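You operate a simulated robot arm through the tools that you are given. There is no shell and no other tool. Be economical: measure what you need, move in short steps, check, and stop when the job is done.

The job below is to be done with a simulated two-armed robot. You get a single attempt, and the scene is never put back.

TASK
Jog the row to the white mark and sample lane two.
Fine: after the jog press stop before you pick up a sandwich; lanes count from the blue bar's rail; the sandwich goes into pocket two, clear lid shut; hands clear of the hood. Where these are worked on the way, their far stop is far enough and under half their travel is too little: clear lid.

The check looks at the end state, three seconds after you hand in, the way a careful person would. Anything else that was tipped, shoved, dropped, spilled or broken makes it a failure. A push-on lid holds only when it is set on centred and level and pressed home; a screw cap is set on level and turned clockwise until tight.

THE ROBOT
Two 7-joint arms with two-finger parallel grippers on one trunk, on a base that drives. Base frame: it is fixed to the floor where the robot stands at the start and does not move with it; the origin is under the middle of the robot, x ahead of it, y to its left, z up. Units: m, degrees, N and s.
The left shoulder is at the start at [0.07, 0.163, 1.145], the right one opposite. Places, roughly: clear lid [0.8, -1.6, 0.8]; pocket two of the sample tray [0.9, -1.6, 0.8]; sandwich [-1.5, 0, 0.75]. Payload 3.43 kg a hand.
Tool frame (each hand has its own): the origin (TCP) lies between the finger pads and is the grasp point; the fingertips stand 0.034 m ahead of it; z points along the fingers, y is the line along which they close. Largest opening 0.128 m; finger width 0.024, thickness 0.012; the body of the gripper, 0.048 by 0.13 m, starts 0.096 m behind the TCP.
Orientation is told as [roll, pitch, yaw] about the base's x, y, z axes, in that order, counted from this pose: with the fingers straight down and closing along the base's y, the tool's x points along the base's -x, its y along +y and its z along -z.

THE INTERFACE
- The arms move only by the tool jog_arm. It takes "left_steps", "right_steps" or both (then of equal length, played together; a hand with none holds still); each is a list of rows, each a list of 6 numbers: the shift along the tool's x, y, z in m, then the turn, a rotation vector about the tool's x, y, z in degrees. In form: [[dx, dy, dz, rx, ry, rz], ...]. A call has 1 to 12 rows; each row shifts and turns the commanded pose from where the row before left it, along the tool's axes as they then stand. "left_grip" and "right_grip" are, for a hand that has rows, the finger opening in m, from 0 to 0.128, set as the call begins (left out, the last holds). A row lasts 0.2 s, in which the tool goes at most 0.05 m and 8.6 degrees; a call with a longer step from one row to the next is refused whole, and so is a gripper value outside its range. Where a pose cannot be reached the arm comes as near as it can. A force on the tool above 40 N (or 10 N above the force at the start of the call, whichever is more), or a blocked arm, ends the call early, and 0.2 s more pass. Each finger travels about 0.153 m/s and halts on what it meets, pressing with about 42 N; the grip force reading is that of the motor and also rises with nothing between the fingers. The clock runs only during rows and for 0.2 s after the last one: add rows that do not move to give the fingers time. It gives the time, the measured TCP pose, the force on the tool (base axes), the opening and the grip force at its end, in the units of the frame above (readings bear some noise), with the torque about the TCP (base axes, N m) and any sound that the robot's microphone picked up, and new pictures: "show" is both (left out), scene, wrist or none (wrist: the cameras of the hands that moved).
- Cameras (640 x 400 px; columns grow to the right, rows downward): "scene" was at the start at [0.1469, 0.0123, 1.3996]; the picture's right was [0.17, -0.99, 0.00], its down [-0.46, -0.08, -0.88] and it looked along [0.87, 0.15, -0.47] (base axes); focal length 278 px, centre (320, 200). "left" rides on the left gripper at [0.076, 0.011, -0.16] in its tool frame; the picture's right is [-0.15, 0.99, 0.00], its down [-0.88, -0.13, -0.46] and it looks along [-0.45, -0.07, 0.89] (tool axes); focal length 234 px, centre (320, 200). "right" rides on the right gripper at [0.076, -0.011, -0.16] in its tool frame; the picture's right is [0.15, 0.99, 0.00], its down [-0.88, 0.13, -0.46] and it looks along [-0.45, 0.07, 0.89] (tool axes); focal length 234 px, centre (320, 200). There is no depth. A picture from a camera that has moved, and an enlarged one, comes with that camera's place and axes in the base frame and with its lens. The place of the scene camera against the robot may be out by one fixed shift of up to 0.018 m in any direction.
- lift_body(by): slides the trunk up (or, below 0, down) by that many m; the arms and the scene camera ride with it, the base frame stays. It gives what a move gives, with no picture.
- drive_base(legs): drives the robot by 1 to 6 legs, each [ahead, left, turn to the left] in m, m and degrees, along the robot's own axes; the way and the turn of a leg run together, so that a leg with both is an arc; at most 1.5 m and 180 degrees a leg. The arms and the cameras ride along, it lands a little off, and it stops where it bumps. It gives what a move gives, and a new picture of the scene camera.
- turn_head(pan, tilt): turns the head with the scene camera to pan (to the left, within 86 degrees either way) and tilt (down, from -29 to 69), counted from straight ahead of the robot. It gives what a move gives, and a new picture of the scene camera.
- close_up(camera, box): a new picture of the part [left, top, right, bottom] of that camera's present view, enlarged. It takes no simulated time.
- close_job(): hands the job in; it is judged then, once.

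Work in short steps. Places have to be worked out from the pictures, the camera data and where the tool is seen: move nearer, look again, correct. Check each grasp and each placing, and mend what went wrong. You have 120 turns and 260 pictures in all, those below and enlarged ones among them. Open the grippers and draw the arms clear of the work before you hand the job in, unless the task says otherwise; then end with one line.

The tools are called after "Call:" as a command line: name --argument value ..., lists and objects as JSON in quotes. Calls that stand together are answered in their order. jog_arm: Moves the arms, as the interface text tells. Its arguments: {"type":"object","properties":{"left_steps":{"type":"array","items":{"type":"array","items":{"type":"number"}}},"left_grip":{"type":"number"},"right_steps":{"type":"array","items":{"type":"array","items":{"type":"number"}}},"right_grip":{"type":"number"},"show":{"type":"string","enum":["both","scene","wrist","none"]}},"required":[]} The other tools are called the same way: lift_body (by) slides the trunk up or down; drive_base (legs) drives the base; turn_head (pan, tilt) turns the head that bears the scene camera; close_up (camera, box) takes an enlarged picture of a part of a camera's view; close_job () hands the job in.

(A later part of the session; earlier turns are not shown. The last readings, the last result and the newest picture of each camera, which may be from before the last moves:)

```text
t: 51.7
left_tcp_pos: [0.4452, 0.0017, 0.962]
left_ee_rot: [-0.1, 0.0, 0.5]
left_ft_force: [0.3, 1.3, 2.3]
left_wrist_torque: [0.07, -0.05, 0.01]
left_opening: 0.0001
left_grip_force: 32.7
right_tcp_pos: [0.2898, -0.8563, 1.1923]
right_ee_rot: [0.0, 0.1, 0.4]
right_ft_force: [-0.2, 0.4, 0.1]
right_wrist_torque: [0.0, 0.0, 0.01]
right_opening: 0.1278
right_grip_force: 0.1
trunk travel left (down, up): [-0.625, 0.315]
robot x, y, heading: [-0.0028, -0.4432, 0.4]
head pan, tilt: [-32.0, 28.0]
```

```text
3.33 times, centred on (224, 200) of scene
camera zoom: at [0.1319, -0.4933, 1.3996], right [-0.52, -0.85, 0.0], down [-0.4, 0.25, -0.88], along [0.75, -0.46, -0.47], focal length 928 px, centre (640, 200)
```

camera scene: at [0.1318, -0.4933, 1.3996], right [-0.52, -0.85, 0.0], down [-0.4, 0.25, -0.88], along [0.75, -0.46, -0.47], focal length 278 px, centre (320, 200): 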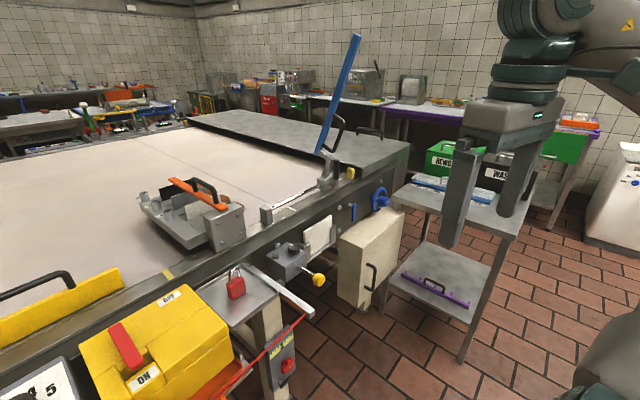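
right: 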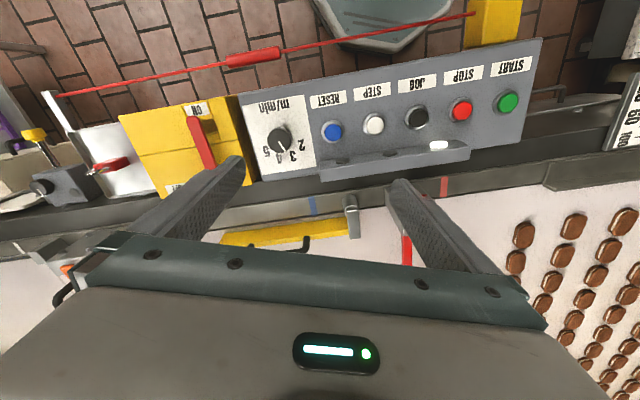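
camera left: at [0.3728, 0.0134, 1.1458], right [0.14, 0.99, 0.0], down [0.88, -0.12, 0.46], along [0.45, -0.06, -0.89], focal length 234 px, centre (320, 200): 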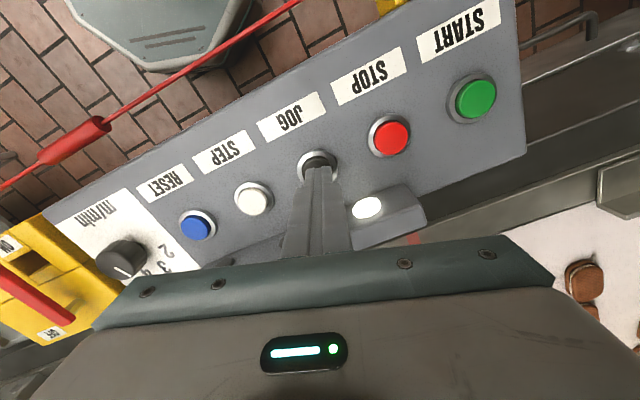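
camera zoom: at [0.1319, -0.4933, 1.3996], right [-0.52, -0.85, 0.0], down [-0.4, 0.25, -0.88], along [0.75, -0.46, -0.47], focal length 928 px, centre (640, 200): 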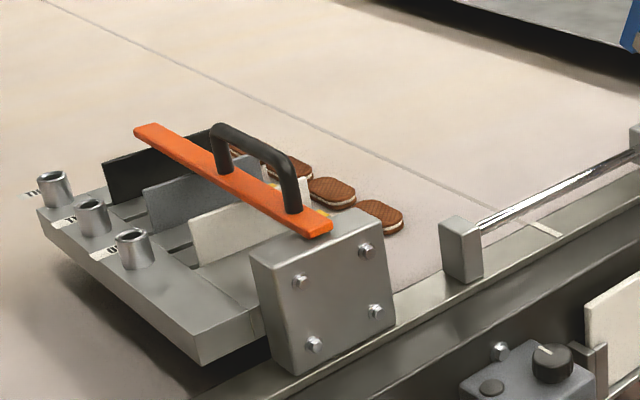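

The row moves at ~0.04 m/s with about 0.12 m to go. I hold for 1.8 s more.

Call:
jog_arm --left_steps '[[0, 0, 0, 0, 0, 0], [0, 0, 0, 0, 0, 0], [0, 0, 0, 0, 0, 0], [0, 0, 0, 0, 0, 0], [0, 0, 0, 0, 0, 0], [0, 0, 0, 0, 0, 0], [0, 0, 0, 0, 0, 0], [0, 0, 0, 0, 0, 0]]' --show "none"

Call:
close_up --camera "scene" --box '[128, 140, 320, 260]'

```text
t: 53.5
left_tcp_pos: [0.445, -0.0001, 0.9603]
left_ee_rot: [0.0, 0.0, 0.5]
left_ft_force: [0.5, 0.5, 1.8]
left_wrist_torque: [0.0, -0.01, 0.0]
left_opening: 0.0
left_grip_force: 33.3
right_tcp_pos: [0.2915, -0.8562, 1.1936]
right_ee_rot: [0.1, -0.1, 0.5]
right_ft_force: [1.3, -0.5, -0.2]
right_wrist_torque: [0.02, -0.01, 0.01]
right_opening: 0.1281
right_grip_force: 0.1
trunk travel left (down, up): [-0.625, 0.315]
robot x, y, heading: [-0.0046, -0.4462, 0.3]
head pan, tilt: [-32.0, 28.0]
```

```text
3.33 times, centred on (224, 200) of scene
camera zoom: at [0.1318, -0.4933, 1.3996], right [-0.52, -0.85, 0.0], down [-0.4, 0.25, -0.88], along [0.75, -0.46, -0.47], focal length 928 px, centre (640, 200)
```

zoom: 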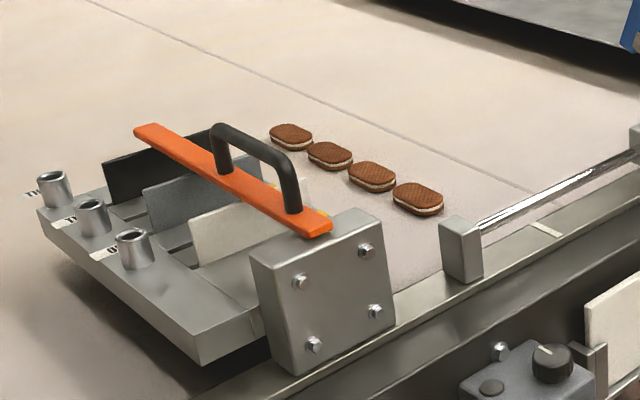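

Moving ~0.03 m/s; about 0.07 m remaining. Hold 1.6 s more.

Call:
jog_arm --left_steps '[[0, 0, 0, 0, 0, 0], [0, 0, 0, 0, 0, 0], [0, 0, 0, 0, 0, 0], [0, 0, 0, 0, 0, 0], [0, 0, 0, 0, 0, 0], [0, 0, 0, 0, 0, 0], [0, 0, 0, 0, 0, 0]]' --show "none"

Call:
close_up --camera "scene" --box '[128, 140, 320, 260]'

```text
t: 55.1
left_tcp_pos: [0.4456, 0.0004, 0.9621]
left_ee_rot: [0.1, 0.0, 0.5]
left_ft_force: [0.3, 0.3, 2.3]
left_wrist_torque: [-0.01, 0.02, 0.0]
left_opening: 0.0
left_grip_force: 33.2
right_tcp_pos: [0.2899, -0.8553, 1.1934]
right_ee_rot: [0.0, -0.1, 0.5]
right_ft_force: [0.8, 1.1, 0.0]
right_wrist_torque: [0.04, 0.02, -0.02]
right_opening: 0.128
right_grip_force: 0.0
trunk travel left (down, up): [-0.625, 0.315]
robot x, y, heading: [-0.0, -0.4426, 0.2]
head pan, tilt: [-32.0, 28.0]
```

```text
3.33 times, centred on (224, 200) of scene
camera zoom: at [0.1318, -0.4933, 1.3996], right [-0.52, -0.85, 0.0], down [-0.4, 0.25, -0.88], along [0.75, -0.46, -0.47], focal length 928 px, centre (640, 200)
```

zoom: 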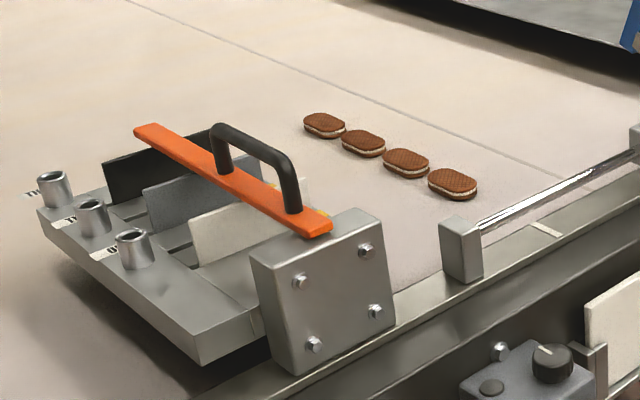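

The row line now passes through the white mark. I lift off JOG at once and press STOP (0.072 m to the left along the panel).

Call:
jog_arm --left_steps '[[0, 0, -0.03, 0, 0, 0], [0.0075, 0.036, 0, 0, 0, 0], [0.0075, 0.036, 0, 0, 0, 0], [0, 0, 0.025, 0, 0, 0], [0, 0, 0.006, 0, 0, 0], [0, 0, 0, 0, 0, 0]]' --show "wrist"

Call:
close_up --camera "scene" --box '[128, 140, 320, 260]'

```text
t: 56.5
left_tcp_pos: [0.4291, 0.0745, 0.9629]
left_ee_rot: [0.0, 0.0, 0.5]
left_ft_force: [0.5, 1.1, 1.7]
left_wrist_torque: [-0.01, -0.04, 0.03]
left_opening: 0.0001
left_grip_force: 32.9
right_tcp_pos: [0.2901, -0.857, 1.1934]
right_ee_rot: [-0.1, -0.1, 0.6]
right_ft_force: [-0.1, -0.1, 0.2]
right_wrist_torque: [0.03, 0.02, -0.05]
right_opening: 0.128
right_grip_force: 0.2
trunk travel left (down, up): [-0.625, 0.315]
robot x, y, heading: [-0.0017, -0.4434, 0.4]
head pan, tilt: [-32.0, 28.0]
heard: click
camera left: at [0.3538, 0.0851, 1.1231], right [0.14, 0.99, 0.0], down [0.88, -0.12, 0.46], along [0.45, -0.06, -0.89], focal length 234 px, centre (320, 200)
```

left: 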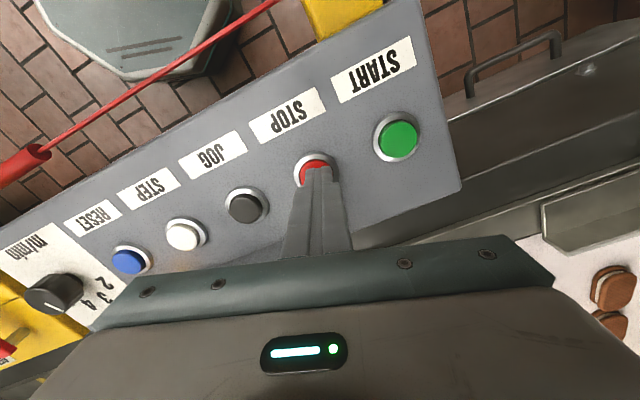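

```text
3.33 times, centred on (224, 200) of scene
camera zoom: at [0.1321, -0.4934, 1.3996], right [-0.52, -0.85, 0.0], down [-0.4, 0.25, -0.88], along [0.75, -0.46, -0.47], focal length 928 px, centre (640, 200)
```

zoom: 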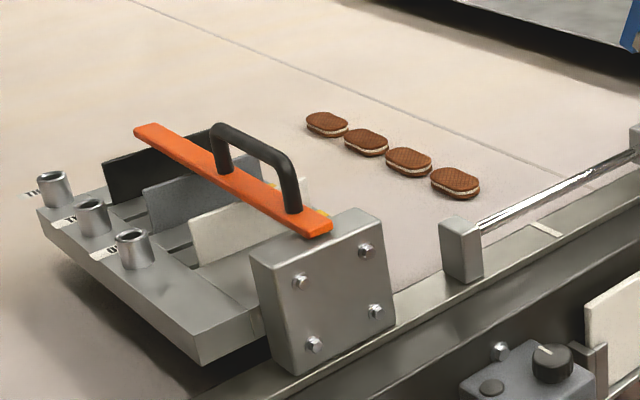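

Belt has stopped after STOP clicked. I zoom in to verify the row against the mark, before lifting off.

Call:
close_up --camera "scene" --box '[208, 165, 304, 225]'

Call:
jog_arm --left_steps '[[0, 0, -0.05, 0, 0, 0], [0, 0, -0.05, 0, 0, 0], [0, 0, -0.05, 0, 0, 0], [0, 0, -0.05, 0, 0, 0]]' --show "wrist"

Call:
close_up --camera "scene" --box '[208, 165, 304, 225]'

```text
6.67 times, centred on (256, 195) of scene
camera zoom: at [0.1321, -0.4934, 1.3996], right [-0.52, -0.85, 0.0], down [-0.4, 0.25, -0.88], along [0.75, -0.46, -0.47], focal length 1856 px, centre (747, 233)
```

zoom: 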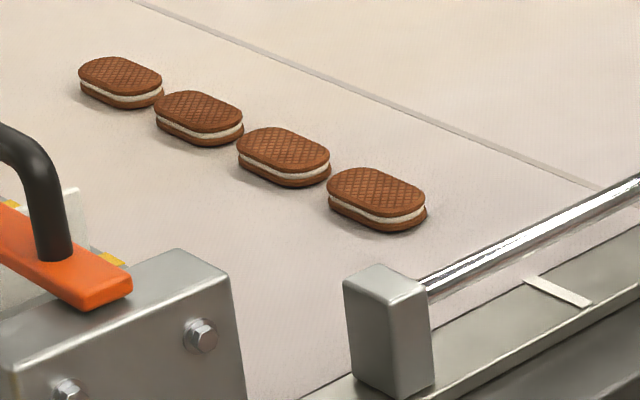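

```text
t: 57.7
left_tcp_pos: [0.4, 0.0686, 0.9987]
left_ee_rot: [-0.5, 26.0, 0.0]
left_ft_force: [-0.2, 0.3, 0.3]
left_wrist_torque: [0.01, -0.07, 0.03]
left_opening: 0.0002
left_grip_force: 33.6
right_tcp_pos: [0.2899, -0.8559, 1.1938]
right_ee_rot: [0.0, -0.2, 0.5]
right_ft_force: [-0.5, -0.1, 0.1]
right_wrist_torque: [-0.01, -0.02, 0.02]
right_opening: 0.1278
right_grip_force: 0.0
trunk travel left (down, up): [-0.625, 0.315]
robot x, y, heading: [-0.006, -0.444, 0.5]
head pan, tilt: [-32.0, 28.0]
stopped in row 4 (left hand): the arm was blocked; the commanded pose is now the measured one
camera left: at [0.4023, 0.083, 1.1767], right [0.13, 0.99, -0.07], down [0.99, -0.12, 0.03], along [0.02, -0.08, -1.0], focal length 234 px, centre (320, 200)
```

left: 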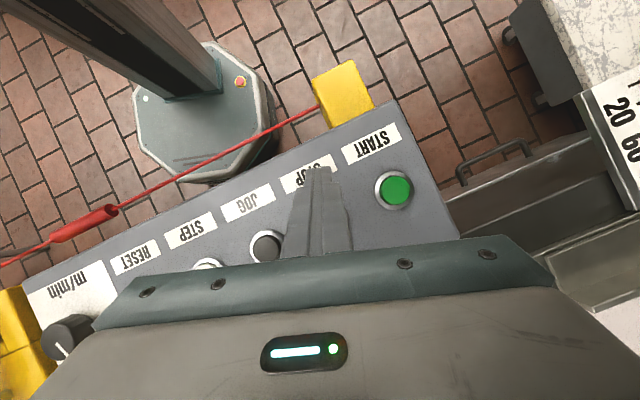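

```text
6.67 times, centred on (256, 195) of scene
camera zoom: at [0.1302, -0.4925, 1.3998], right [-0.52, -0.85, 0.0], down [-0.4, 0.25, -0.88], along [0.75, -0.46, -0.47], focal length 1856 px, centre (747, 233)
```

zoom: 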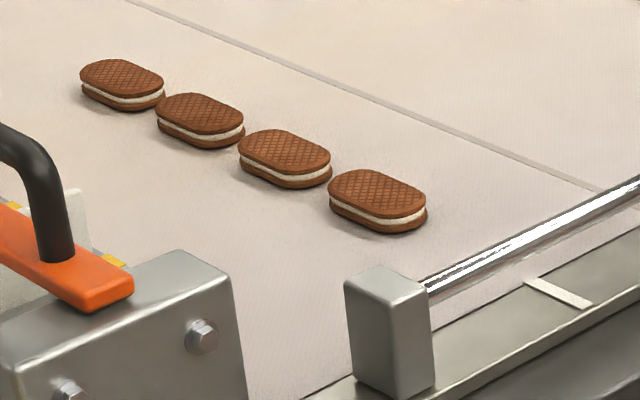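

The row seems aligned, to be verified from above later. The left arm was blocked while rising and its wrist tilted; I look at it before doing anything else.

Call:
turn_head --pan 50 --tilt 40

```text
t: 59.2
left_tcp_pos: [0.4012, 0.069, 0.9989]
left_ee_rot: [-0.6, 25.9, 0.1]
left_ft_force: [0.2, 0.0, 0.2]
left_wrist_torque: [0.0, 0.01, 0.01]
left_opening: 0.0002
left_grip_force: 33.0
right_tcp_pos: [0.2903, -0.8553, 1.1924]
right_ee_rot: [0.0, 0.0, 0.6]
right_ft_force: [-0.7, 0.2, 0.3]
right_wrist_torque: [0.01, 0.0, -0.02]
right_opening: 0.1281
right_grip_force: 0.1
trunk travel left (down, up): [-0.625, 0.315]
robot x, y, heading: [-0.0029, -0.4427, 0.2]
head pan, tilt: [50.0, 40.0]
camera scene: at [0.1085, -0.38, 1.3811], right [0.77, -0.64, 0.0], down [-0.41, -0.5, -0.77], along [0.49, 0.59, -0.64], focal length 278 px, centre (320, 200)
```

scene: 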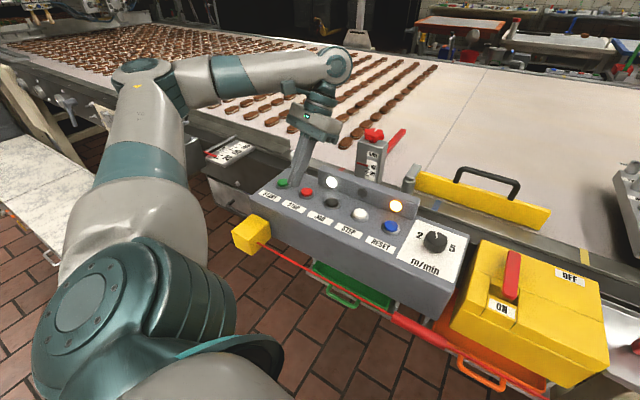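

Nothing has been touched; the arm just reached an awkward wrist posture. I restore the pitch and raise it stepwise, forward.

Call:
jog_arm --left_steps '[[0, 0, -0.01, 0, -6.5, 0], [0, 0, -0.01, 0, -6.5, 0], [0, 0, -0.01, 0, -6.5, 0], [0, 0, -0.01, 0, -6.5, 0], [-0.02, 0, -0.02, 0, 0, 0], [-0.02, 0, -0.02, 0, 0, 0], [-0.02, 0, -0.03, 0, 0, 0], [-0.02, 0, -0.03, 0, 0, 0]]' --show "scene"

```text
t: 61.0
left_tcp_pos: [0.4914, 0.0696, 1.1369]
left_ee_rot: [-0.5, 0.1, 0.4]
left_ft_force: [0.0, -0.5, -0.1]
left_wrist_torque: [-0.03, -0.01, -0.01]
left_opening: 0.0
left_grip_force: 33.3
right_tcp_pos: [0.2905, -0.8571, 1.1933]
right_ee_rot: [0.0, 0.0, 0.5]
right_ft_force: [0.2, 0.0, -0.1]
right_wrist_torque: [0.01, 0.01, 0.04]
right_opening: 0.1278
right_grip_force: 0.2
trunk travel left (down, up): [-0.625, 0.315]
robot x, y, heading: [-0.0022, -0.443, 0.6]
head pan, tilt: [50.0, 40.0]
camera scene: at [0.1093, -0.3811, 1.381], right [0.77, -0.64, 0.0], down [-0.41, -0.49, -0.77], along [0.49, 0.59, -0.64], focal length 278 px, centre (320, 200)
```

scene: 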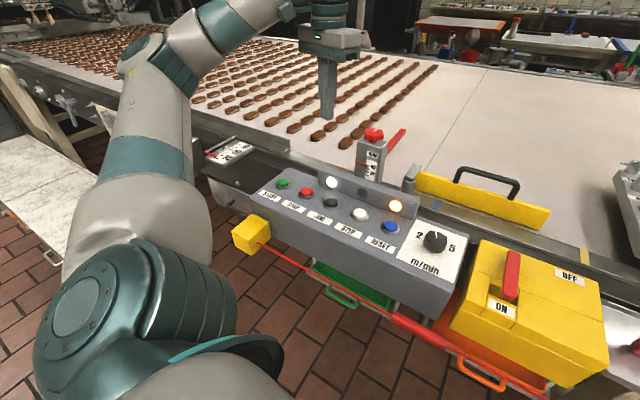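

The left arm is free again, panel stopped. The blue bar leans back toward the robot (top ≈(0.85,-1.06,1.43)), so I'll pick with the left hand from a spot slightly upstream of it. I raise the left hand, then face the line (about 18°) and slide right.

Call:
jog_arm --left_steps '[[0, 0, -0.04, 0, 0, 0], [0, 0, -0.04, 0, 0, 0], [0, 0, 0, 0, 0, 0]]' --left_grip 0.1 --show "none"

Call:
turn_head --pan -10 --tilt 40

Call:
drive_base --legs '[[0, 0, 17.5], [0, -0.55, 0]]'

```text
t: 61.8
left_tcp_pos: [0.491, 0.0735, 1.2157]
left_ee_rot: [-0.7, 0.2, 0.4]
left_ft_force: [-0.4, 0.2, -0.8]
left_wrist_torque: [-0.03, 0.01, 0.01]
left_opening: 0.1002
left_grip_force: 0.1
right_tcp_pos: [0.2915, -0.8543, 1.1948]
right_ee_rot: [0.0, 0.0, 0.4]
right_ft_force: [0.1, 0.9, -0.2]
right_wrist_torque: [-0.02, 0.01, -0.01]
right_opening: 0.1279
right_grip_force: 0.0
trunk travel left (down, up): [-0.625, 0.315]
robot x, y, heading: [-0.0042, -0.4433, 0.6]
head pan, tilt: [50.0, 40.0]
```

```text
t: 63.1
left_tcp_pos: [0.4908, 0.0719, 1.2172]
left_ee_rot: [-0.6, 0.0, 0.3]
left_ft_force: [-0.4, 0.2, 0.6]
left_wrist_torque: [0.02, 0.02, 0.01]
left_opening: 0.1
left_grip_force: 0.1
right_tcp_pos: [0.2909, -0.8553, 1.193]
right_ee_rot: [0.0, 0.0, 0.6]
right_ft_force: [0.9, -0.6, -0.2]
right_wrist_torque: [-0.02, 0.0, -0.02]
right_opening: 0.1277
right_grip_force: 0.1
trunk travel left (down, up): [-0.625, 0.315]
robot x, y, heading: [-0.0016, -0.4484, 0.4]
head pan, tilt: [-10.0, 40.0]
camera scene: at [0.1382, -0.4597, 1.381], right [-0.17, -0.99, 0.0], down [-0.63, 0.11, -0.77], along [0.76, -0.13, -0.64], focal length 278 px, centre (320, 200)
```

scene: 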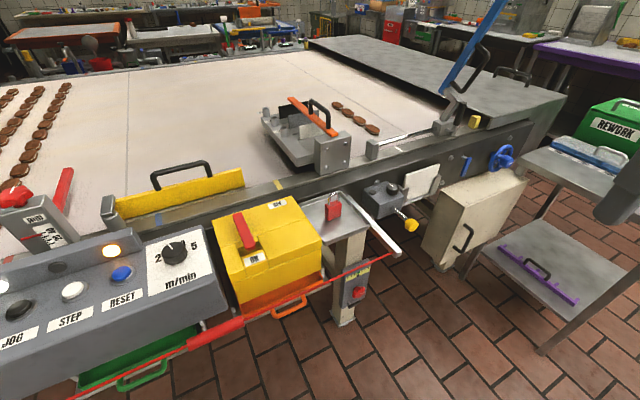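

```text
t: 67.3
left_tcp_pos: [0.4789, -0.3205, 1.2163]
left_ee_rot: [-0.5, 0.0, 18.0]
left_ft_force: [0.1, 0.1, -0.6]
left_wrist_torque: [0.02, 0.0, 0.0]
left_opening: 0.1
left_grip_force: 0.1
right_tcp_pos: [0.5707, -1.2632, 1.1949]
right_ee_rot: [0.0, -0.1, 18.1]
right_ft_force: [0.3, 0.2, -0.2]
right_wrist_torque: [-0.03, -0.03, 0.01]
right_opening: 0.1281
right_grip_force: 0.0
trunk travel left (down, up): [-0.625, 0.315]
robot x, y, heading: [0.1712, -0.958, 18.1]
head pan, tilt: [-10.0, 40.0]
camera scene: at [0.3049, -0.935, 1.381], right [0.14, -0.99, 0.0], down [-0.64, -0.09, -0.77], along [0.76, 0.11, -0.64], focal length 278 px, centre (320, 200)
```

scene: 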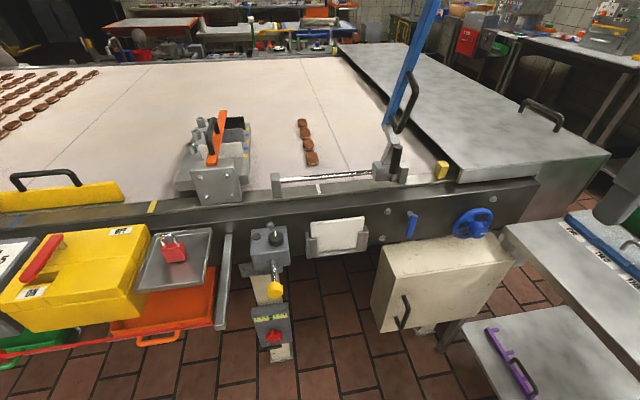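

From here the row and white mark look collinear; zoom to confirm.

Call:
close_up --camera "scene" --box '[248, 110, 376, 190]'

```text
5.00 times, centred on (312, 150) of scene
camera zoom: at [0.3049, -0.935, 1.381], right [0.14, -0.99, 0.0], down [-0.64, -0.09, -0.77], along [0.76, 0.11, -0.64], focal length 1392 px, centre (360, 450)
```

zoom: 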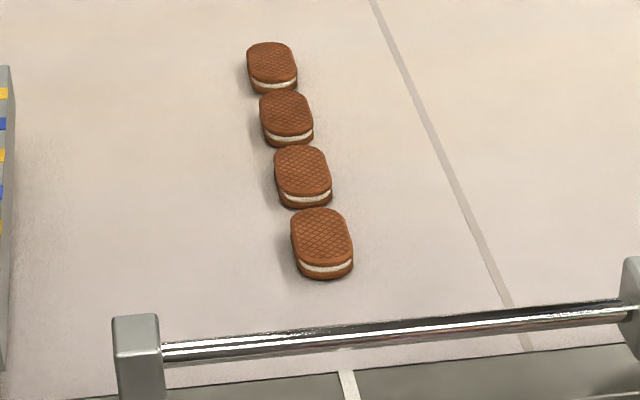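

The row sits on the mark within about 1 cm (just past centre). Lane 2 sandwich ≈(1.21,-0.76). I move the base to picking distance.

Call:
drive_base --legs '[[0, -0.08, 0], [0.22, 0, 0]]'

Call:
close_up --camera "scene" --box '[160, 60, 416, 220]'

```text
t: 69.6
left_tcp_pos: [0.7125, -0.3252, 1.2172]
left_ee_rot: [-0.4, 0.0, 18.2]
left_ft_force: [0.3, -0.1, -0.8]
left_wrist_torque: [0.03, -0.01, 0.0]
left_opening: 0.1002
left_grip_force: 0.1
right_tcp_pos: [0.8087, -1.2684, 1.1925]
right_ee_rot: [0.0, 0.0, 18.3]
right_ft_force: [0.3, 0.2, 0.0]
right_wrist_torque: [0.05, 0.01, -0.03]
right_opening: 0.128
right_grip_force: 0.1
trunk travel left (down, up): [-0.625, 0.315]
robot x, y, heading: [0.4023, -0.9649, 18.2]
head pan, tilt: [-10.0, 40.0]
camera scene: at [0.5412, -0.9414, 1.3811], right [0.14, -0.99, 0.0], down [-0.64, -0.09, -0.77], along [0.76, 0.11, -0.64], focal length 278 px, centre (320, 200)
```

scene: 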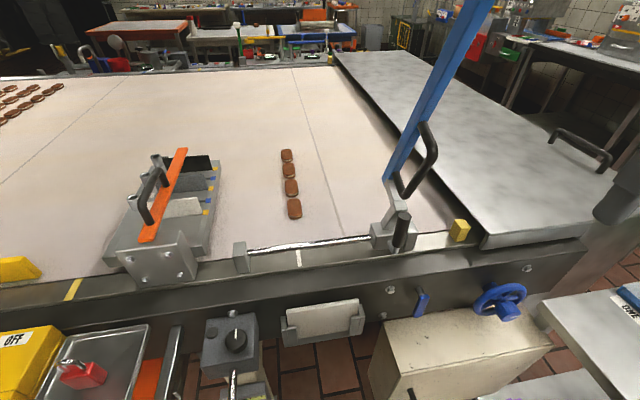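

```text
2.50 times, centred on (288, 140) of scene
camera zoom: at [0.5412, -0.9414, 1.3811], right [0.14, -0.99, 0.0], down [-0.64, -0.09, -0.77], along [0.76, 0.11, -0.64], focal length 696 px, centre (400, 350)
```

zoom: 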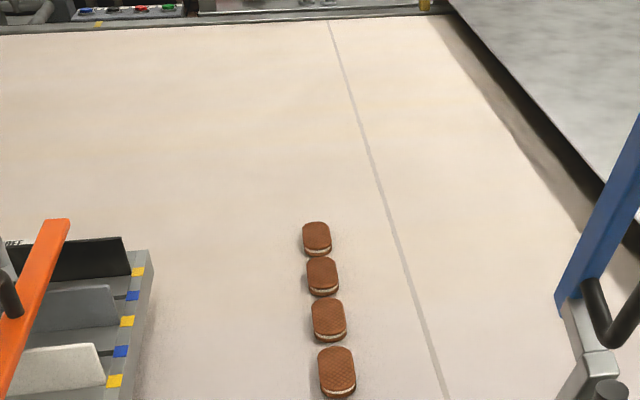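

I inch 6 cm forward, then carry the left hand high over the belt towards the row (closing axis already along belt travel).

Call:
drive_base --legs '[[0.06, 0, 0]]'

Call:
jog_arm --left_steps '[[-0.02, -0.045, 0, 0, 0, 0], [-0.02, -0.045, 0, 0, 0, 0], [-0.02, -0.045, 0, 0, 0, 0], [-0.02, -0.045, 0, 0, 0, 0], [-0.02, -0.045, 0, 0, 0, 0], [-0.02, -0.045, 0, 0, 0, 0], [-0.02, -0.045, 0, 0, 0, 0], [-0.02, -0.045, 0, 0, 0, 0], [-0.02, -0.045, 0, 0, 0, 0], [-0.02, -0.045, 0, 0, 0, 0]]'

```text
t: 70.6
left_tcp_pos: [0.7686, -0.3071, 1.217]
left_ee_rot: [-0.5, 0.1, 18.1]
left_ft_force: [1.3, 0.7, -0.1]
left_wrist_torque: [-0.01, -0.01, 0.03]
left_opening: 0.1002
left_grip_force: 0.1
right_tcp_pos: [0.8635, -1.2517, 1.193]
right_ee_rot: [-0.1, -0.1, 18.3]
right_ft_force: [0.6, 0.2, -0.6]
right_wrist_torque: [-0.01, 0.0, -0.01]
right_opening: 0.1279
right_grip_force: 0.1
trunk travel left (down, up): [-0.625, 0.315]
robot x, y, heading: [0.4589, -0.9498, 18.2]
head pan, tilt: [-10.0, 40.0]
camera scene: at [0.5961, -0.9231, 1.3812], right [0.14, -0.99, 0.0], down [-0.64, -0.09, -0.77], along [0.76, 0.11, -0.64], focal length 278 px, centre (320, 200)
```

scene: 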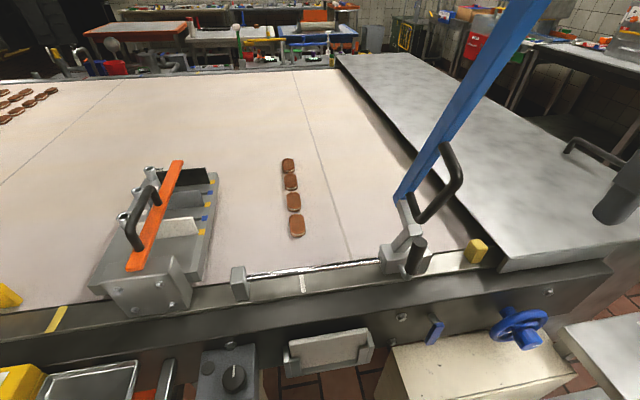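

```text
t: 72.8
left_tcp_pos: [1.1018, -0.6754, 1.2197]
left_ee_rot: [-0.4, 0.0, 18.2]
left_ft_force: [-1.5, -0.5, -0.3]
left_wrist_torque: [0.05, 0.01, -0.01]
left_opening: 0.1
left_grip_force: 0.0
right_tcp_pos: [0.8657, -1.2534, 1.1924]
right_ee_rot: [0.2, 0.0, 18.4]
right_ft_force: [0.2, -1.1, -0.3]
right_wrist_torque: [0.04, 0.05, 0.0]
right_opening: 0.1281
right_grip_force: 0.0
trunk travel left (down, up): [-0.625, 0.315]
robot x, y, heading: [0.4575, -0.9474, 18.3]
head pan, tilt: [-10.0, 40.0]
camera scene: at [0.5987, -0.9259, 1.3809], right [0.14, -0.99, 0.0], down [-0.64, -0.09, -0.77], along [0.76, 0.11, -0.64], focal length 278 px, centre (320, 200)
camera left: at [1.0272, -0.6864, 1.3806], right [-0.17, 0.99, -0.01], down [0.88, 0.15, 0.46], along [0.45, 0.07, -0.89], focal length 234 px, centre (320, 200)
```

scene: 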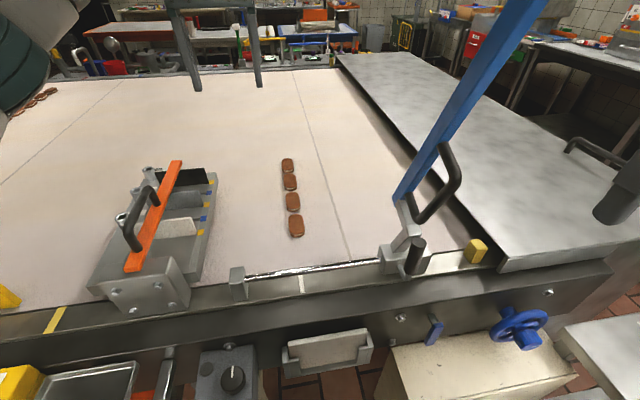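
left: 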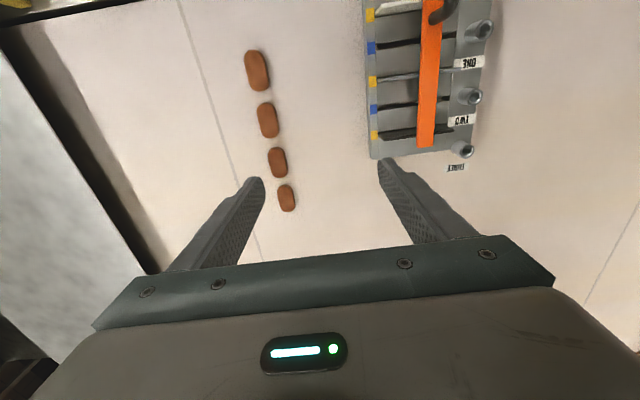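

Wrist view puts lane-2 sandwich at ≈(1.11,-0.774), with the belt surface around z≈0.91. I align above it and descend part way.

Call:
jog_arm --left_steps '[[0.008, -0.032, 0, 0, 0, 0], [0.008, -0.032, 0, 0, 0, 0], [0.008, -0.032, 0, 0, 0, 0], [0, 0, 0.045, 0, 0, 0], [0, 0, 0.045, 0, 0, 0], [0, 0, 0.045, 0, 0, 0]]'

```text
t: 74.2
left_tcp_pos: [1.1076, -0.7719, 1.0857]
left_ee_rot: [-0.6, 0.0, 18.2]
left_ft_force: [-0.9, 0.0, -0.1]
left_wrist_torque: [-0.01, 0.01, 0.01]
left_opening: 0.0998
left_grip_force: 0.1
right_tcp_pos: [0.8647, -1.2515, 1.193]
right_ee_rot: [-0.1, 0.0, 18.4]
right_ft_force: [0.1, 0.3, 0.1]
right_wrist_torque: [-0.01, 0.01, 0.01]
right_opening: 0.1278
right_grip_force: 0.0
trunk travel left (down, up): [-0.625, 0.315]
robot x, y, heading: [0.4616, -0.947, 18.3]
head pan, tilt: [-10.0, 40.0]
camera scene: at [0.5979, -0.9224, 1.381], right [0.14, -0.99, 0.0], down [-0.64, -0.09, -0.77], along [0.76, 0.11, -0.64], focal length 278 px, centre (320, 200)
camera left: at [1.0323, -0.7821, 1.2467], right [-0.17, 0.99, -0.01], down [0.88, 0.16, 0.46], along [0.45, 0.07, -0.89], focal length 234 px, centre (320, 200)
```

scene: 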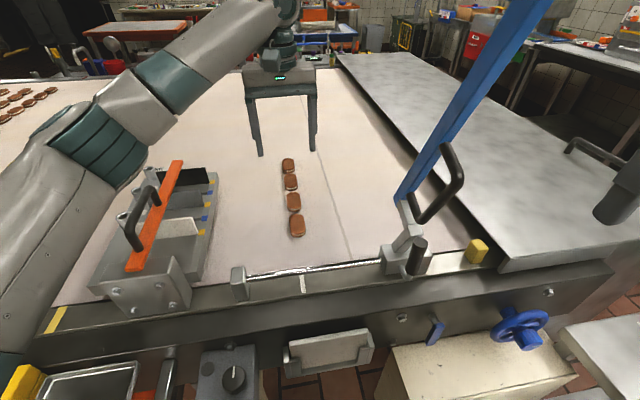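
left: 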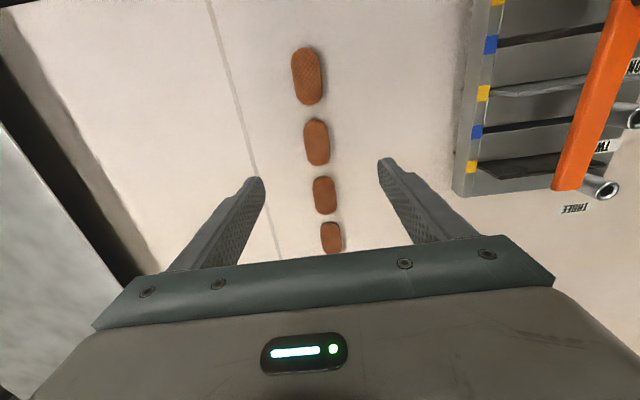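

Aligned within ~4 mm. I descend to just above sandwich height and look again.

Call:
jog_arm --left_steps '[[0, -0.003, 0.04, 0, 0, 0], [0, 0, 0.04, 0, 0, 0], [0, 0, 0.025, 0, 0, 0]]'

```text
t: 75.2
left_tcp_pos: [1.1188, -0.7642, 1.0401]
left_ee_rot: [-0.6, -5.8, 18.6]
left_ft_force: [0.4, -0.4, -0.3]
left_wrist_torque: [0.01, 0.0, 0.0]
left_opening: 0.0999
left_grip_force: 0.1
right_tcp_pos: [0.8618, -1.2504, 1.1927]
right_ee_rot: [0.2, -0.3, 18.4]
right_ft_force: [-0.1, 0.6, -0.2]
right_wrist_torque: [0.03, 0.01, 0.01]
right_opening: 0.128
right_grip_force: 0.1
trunk travel left (down, up): [-0.625, 0.315]
robot x, y, heading: [0.4591, -0.9419, 18.2]
head pan, tilt: [-10.0, 40.0]
stopped in row 3 (left hand): the arm was blocked; the commanded pose is now the measured one
camera scene: at [0.5944, -0.9243, 1.3794], right [0.14, -0.99, 0.0], down [-0.63, -0.09, -0.77], along [0.76, 0.11, -0.64], focal length 278 px, centre (320, 200)
camera left: at [1.0285, -0.7815, 1.1931], right [-0.18, 0.98, 0.0], down [0.83, 0.15, 0.54], along [0.53, 0.1, -0.84], focal length 234 px, centre (320, 200)
```

scene: 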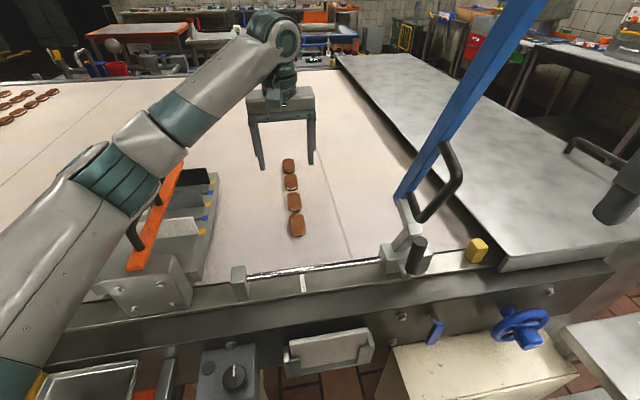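
left: 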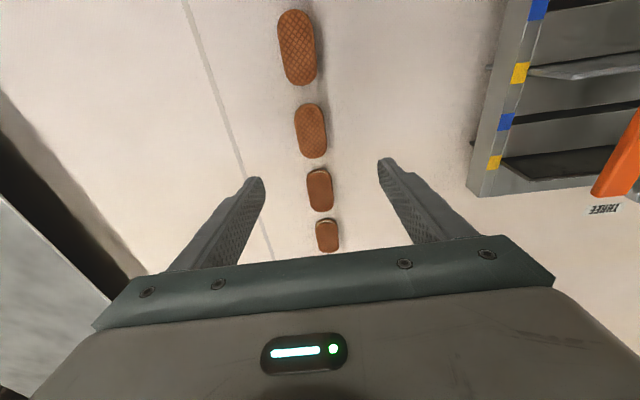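

The elbow came down against the guide unit's handle region and blocked. I raise the trunk so the arm rides up off it and comes in from above with a higher elbow.

Call:
lift_body --by 0.25

Call:
turn_head --pan -5 --tilt 50

```text
t: 77.8
left_tcp_pos: [1.1206, -0.7642, 1.2804]
left_ee_rot: [-0.6, -4.8, 18.5]
left_ft_force: [-1.0, -0.2, 0.1]
left_wrist_torque: [-0.02, -0.01, 0.01]
left_opening: 0.0998
left_grip_force: 0.1
right_tcp_pos: [0.8648, -1.2486, 1.443]
right_ee_rot: [0.0, 0.1, 18.4]
right_ft_force: [0.0, 0.1, 0.5]
right_wrist_torque: [0.02, -0.02, -0.01]
right_opening: 0.1282
right_grip_force: 0.0
trunk travel left (down, up): [-0.875, 0.065]
robot x, y, heading: [0.4591, -0.9431, 18.0]
head pan, tilt: [-10.0, 40.0]
```

```text
t: 78.5
left_tcp_pos: [1.1206, -0.7648, 1.2807]
left_ee_rot: [-0.6, -4.8, 18.5]
left_ft_force: [0.0, 0.9, -0.3]
left_wrist_torque: [0.02, 0.0, 0.0]
left_opening: 0.0999
left_grip_force: 0.0
right_tcp_pos: [0.8656, -1.2478, 1.4447]
right_ee_rot: [0.0, -0.1, 18.4]
right_ft_force: [-0.5, 0.1, 0.1]
right_wrist_torque: [-0.03, 0.02, 0.01]
right_opening: 0.1278
right_grip_force: 0.0
trunk travel left (down, up): [-0.875, 0.065]
robot x, y, heading: [0.4587, -0.9462, 18.3]
head pan, tilt: [-5.0, 50.0]
camera scene: at [0.5903, -0.9152, 1.6169], right [0.23, -0.97, 0.0], down [-0.75, -0.18, -0.64], along [0.63, 0.15, -0.77], focal length 278 px, centre (320, 200)
```

scene: 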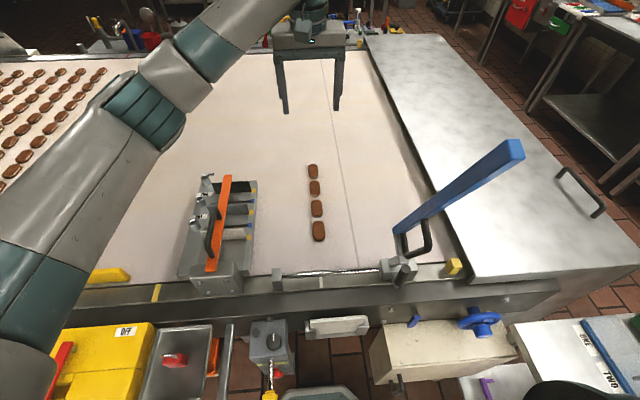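

Row and guide unit are undisturbed. I level the hand, re-centre over lane 2 and descend again from the higher trunk.

Call:
jog_arm --left_steps '[[0.008, -0.004, 0, 0, 4.8, 0], [0.007, -0.004, 0.03, 0, 0, 0], [0, 0, 0.045, 0, 0, 0], [0, 0, 0.045, 0, 0, 0], [0, 0, 0.045, 0, 0, 0], [0, 0, 0.035, 0, 0, 0]]'

```text
t: 79.9
left_tcp_pos: [1.109, -0.7808, 1.0796]
left_ee_rot: [-0.7, 0.1, 18.3]
left_ft_force: [1.3, 0.5, 0.4]
left_wrist_torque: [0.0, 0.01, -0.02]
left_opening: 0.1002
left_grip_force: 0.0
right_tcp_pos: [0.8659, -1.2485, 1.4435]
right_ee_rot: [0.0, -0.1, 18.5]
right_ft_force: [0.7, -0.1, -0.2]
right_wrist_torque: [0.01, -0.02, 0.05]
right_opening: 0.1278
right_grip_force: 0.1
trunk travel left (down, up): [-0.875, 0.065]
robot x, y, heading: [0.4594, -0.9442, 18.4]
head pan, tilt: [-5.0, 50.0]
camera scene: at [0.5906, -0.915, 1.6169], right [0.23, -0.97, 0.0], down [-0.75, -0.18, -0.64], along [0.63, 0.15, -0.77], focal length 278 px, centre (320, 200)
camera left: at [1.0344, -0.7908, 1.2405], right [-0.17, 0.98, -0.01], down [0.88, 0.16, 0.46], along [0.45, 0.07, -0.89], focal length 234 px, centre (320, 200)
```

scene: 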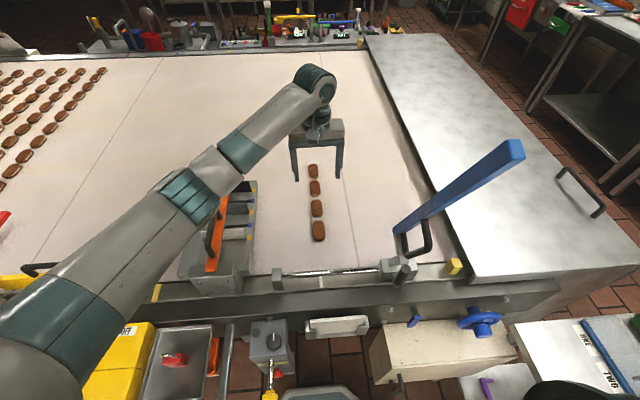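
left: 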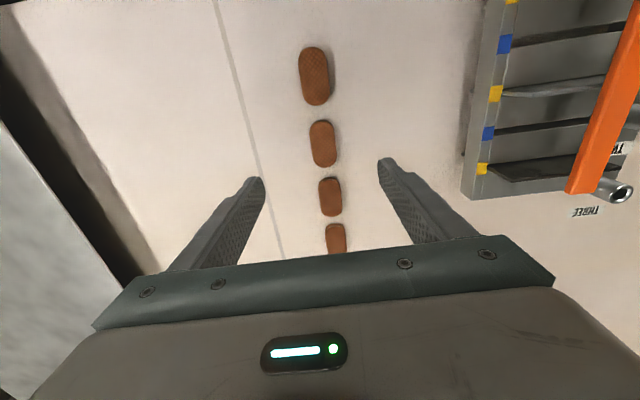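

Centred within 3 mm. Descending further in small rows.

Call:
jog_arm --left_steps '[[0, 0.002, 0.03, 0, 0, 0], [0, 0, 0.03, 0, 0, 0], [0, 0, 0.03, 0, 0, 0]]'

```text
t: 80.7
left_tcp_pos: [1.1091, -0.7787, 0.9902]
left_ee_rot: [-0.5, 0.0, 18.4]
left_ft_force: [0.6, -0.1, 0.0]
left_wrist_torque: [-0.02, 0.02, -0.01]
left_opening: 0.1001
left_grip_force: 0.1
right_tcp_pos: [0.8673, -1.2483, 1.4429]
right_ee_rot: [0.0, 0.0, 18.4]
right_ft_force: [0.2, 0.0, 0.0]
right_wrist_torque: [0.03, -0.03, 0.0]
right_opening: 0.1279
right_grip_force: 0.0
trunk travel left (down, up): [-0.875, 0.065]
robot x, y, heading: [0.4585, -0.9458, 18.2]
head pan, tilt: [-5.0, 50.0]
camera scene: at [0.5903, -0.9156, 1.6169], right [0.23, -0.97, 0.0], down [-0.75, -0.18, -0.64], along [0.63, 0.15, -0.77], focal length 278 px, centre (320, 200)
camera left: at [1.0343, -0.7896, 1.1508], right [-0.17, 0.98, -0.01], down [0.88, 0.16, 0.46], along [0.45, 0.07, -0.89], focal length 234 px, centre (320, 200)
```

scene: 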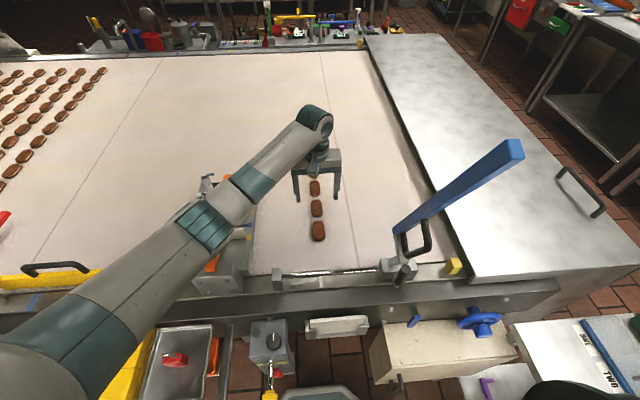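
left: 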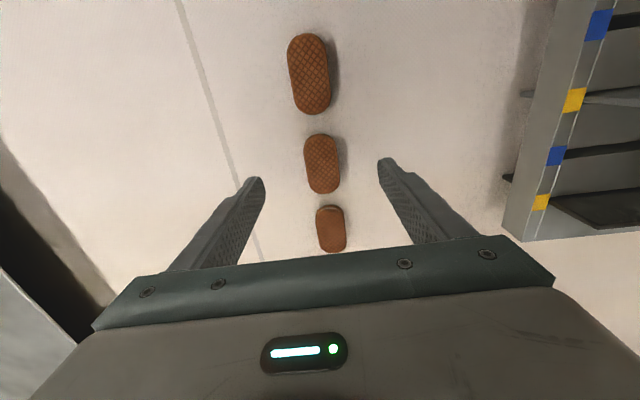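

Lane 2 stays centred between the fingers; the elbow clears. I descend the last 3.5 cm.

Call:
jog_arm --left_steps '[[0, 0, 0.015, 0, 0, 0], [0, 0, 0.01, 0, 0, 0], [0, 0, 0.01, 0, 0, 0]]' --left_grip 0.08

Call:
close_up --camera "scene" --box '[256, 120, 384, 250]'

```text
t: 81.5
left_tcp_pos: [1.1087, -0.7799, 0.9556]
left_ee_rot: [-0.7, 0.2, 18.5]
left_ft_force: [-0.3, 0.3, 0.3]
left_wrist_torque: [0.01, -0.02, 0.01]
left_opening: 0.0799
left_grip_force: 0.1
right_tcp_pos: [0.8669, -1.2484, 1.4441]
right_ee_rot: [0.0, 0.0, 18.3]
right_ft_force: [-0.4, -0.6, -0.1]
right_wrist_torque: [0.01, 0.0, -0.03]
right_opening: 0.128
right_grip_force: 0.0
trunk travel left (down, up): [-0.875, 0.065]
robot x, y, heading: [0.4621, -0.9425, 18.6]
head pan, tilt: [-5.0, 50.0]
camera scene: at [0.5902, -0.9151, 1.6169], right [0.23, -0.97, 0.0], down [-0.75, -0.18, -0.64], along [0.63, 0.15, -0.77], focal length 278 px, centre (320, 200)
camera left: at [1.0346, -0.7903, 1.1164], right [-0.17, 0.98, -0.01], down [0.88, 0.16, 0.45], along [0.45, 0.07, -0.89], focal length 234 px, centre (320, 200)
```

scene: 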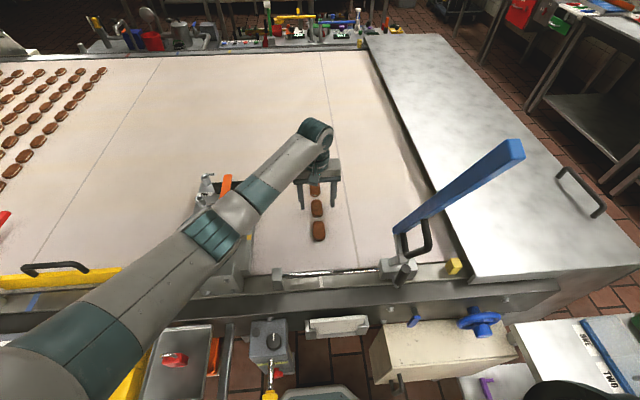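
left: 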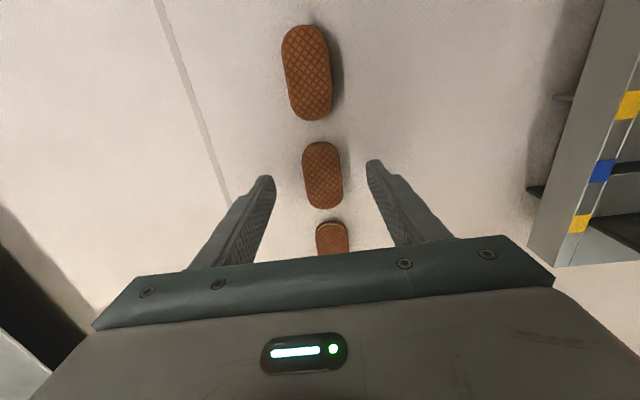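

```text
3.08 times, centred on (320, 185) of scene
camera zoom: at [0.5902, -0.9151, 1.6169], right [0.23, -0.97, 0.0], down [-0.75, -0.18, -0.64], along [0.63, 0.15, -0.77], focal length 856 px, centre (320, 246)
```

zoom: 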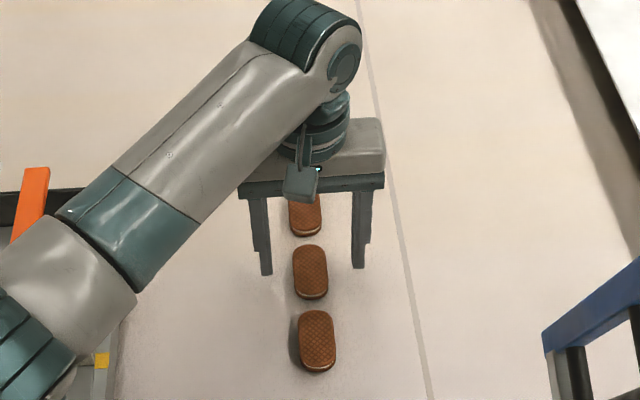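

No contact yet; estimates put the sandwich top around z≈0.90–0.915. I go down 2 cm more in small rows.

Call:
jog_arm --left_steps '[[0, 0, 0.007, 0, 0, 0], [0, 0, 0.005, 0, 0, 0], [0, 0, 0.004, 0, 0, 0], [0, 0, 0.004, 0, 0, 0]]'

Call:
close_up --camera "scene" --box '[272, 150, 368, 210]'

```text
t: 82.5
left_tcp_pos: [1.109, -0.7793, 0.9355]
left_ee_rot: [-0.7, 0.2, 18.3]
left_ft_force: [-0.9, 0.0, 0.9]
left_wrist_torque: [0.02, -0.04, 0.04]
left_opening: 0.0803
left_grip_force: 0.0
right_tcp_pos: [0.8671, -1.2494, 1.4426]
right_ee_rot: [0.0, 0.1, 18.4]
right_ft_force: [-0.3, -0.1, -0.4]
right_wrist_torque: [-0.01, -0.01, 0.04]
right_opening: 0.1284
right_grip_force: 0.1
trunk travel left (down, up): [-0.875, 0.065]
robot x, y, heading: [0.4633, -0.9457, 18.5]
head pan, tilt: [-5.0, 50.0]
camera scene: at [0.5902, -0.9153, 1.6169], right [0.23, -0.97, 0.0], down [-0.75, -0.18, -0.64], along [0.63, 0.15, -0.77], focal length 278 px, centre (320, 200)
camera left: at [1.0335, -0.7903, 1.0965], right [-0.17, 0.98, -0.01], down [0.88, 0.16, 0.45], along [0.45, 0.07, -0.89], focal length 234 px, centre (320, 200)
```

scene: 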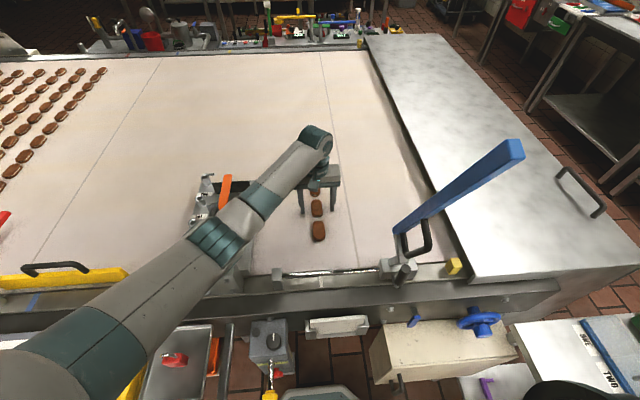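
left: 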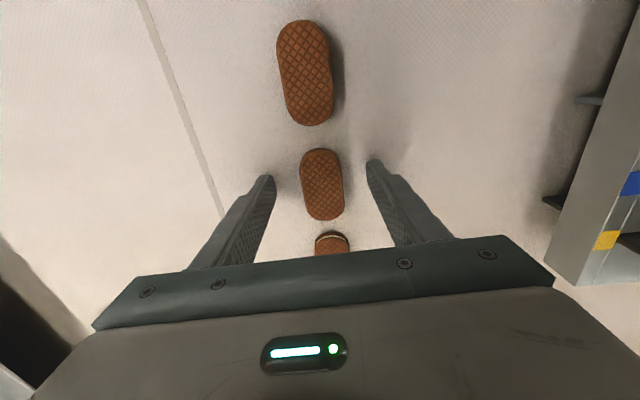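

```text
6.67 times, centred on (320, 180) of scene
camera zoom: at [0.5902, -0.9153, 1.6169], right [0.23, -0.97, 0.0], down [-0.75, -0.18, -0.64], along [0.63, 0.15, -0.77], focal length 1856 px, centre (320, 333)
```

zoom: 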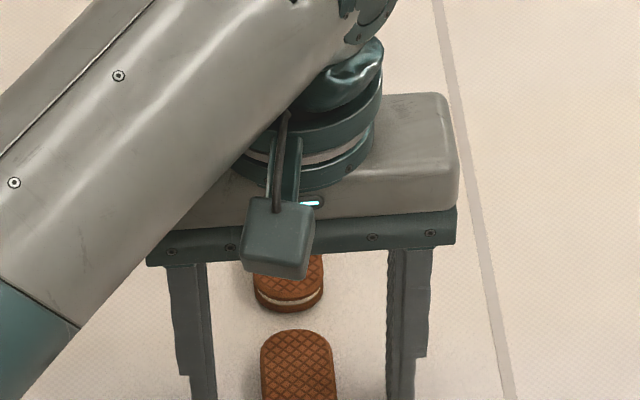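

Triangulation now gives sandwich top ≈0.898, slightly (≈7 mm) forward; tips are only at its top. I go forward a little and down 1.5 cm gently.

Call:
jog_arm --left_steps '[[-0.006, 0, 0.005, 0, 0, 0], [0, 0, 0.005, 0, 0, 0], [0, 0, 0.004, 0, 0, 0]]' --show "wrist"

Call:
close_up --camera "left" --box '[220, 120, 420, 245]'

```text
t: 83.2
left_tcp_pos: [1.1146, -0.7786, 0.9343]
left_ee_rot: [-0.8, -0.3, 18.3]
left_ft_force: [-15.4, -2.9, 28.8]
left_wrist_torque: [1.2, 1.31, 0.77]
left_opening: 0.0813
left_grip_force: 0.6
right_tcp_pos: [0.8624, -1.2488, 1.4446]
right_ee_rot: [0.0, -0.2, 18.3]
right_ft_force: [-0.2, 0.3, -0.3]
right_wrist_torque: [0.01, 0.07, 0.01]
right_opening: 0.1281
right_grip_force: 0.0
trunk travel left (down, up): [-0.875, 0.065]
robot x, y, heading: [0.4611, -0.9466, 18.3]
head pan, tilt: [-5.0, 50.0]
stopped in row 3 (left hand): the force on the tool passed its limit (the readings are from after the stop); the commanded pose is now the measured one
camera left: at [1.0381, -0.7897, 1.0948], right [-0.17, 0.99, -0.01], down [0.87, 0.16, 0.46], along [0.46, 0.07, -0.89], focal length 234 px, centre (320, 200)
```

left: 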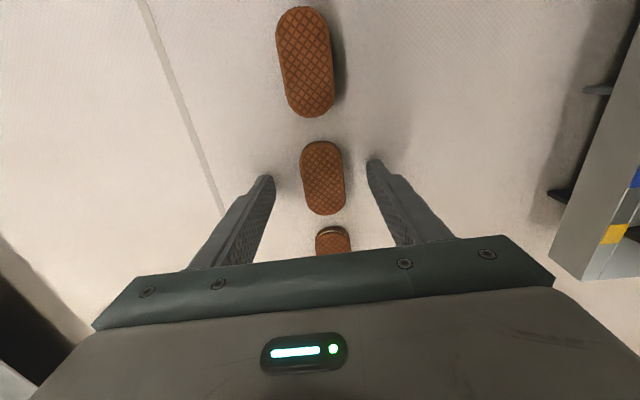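

```text
3.20 times, centred on (320, 182) of left
camera zoom: at [1.0381, -0.7897, 1.0948], right [-0.17, 0.99, -0.01], down [0.87, 0.16, 0.46], along [0.46, 0.07, -0.89], focal length 749 px, centre (320, 256)
```

zoom: 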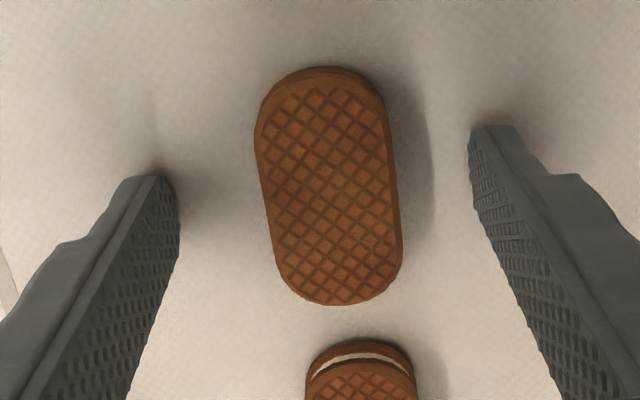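

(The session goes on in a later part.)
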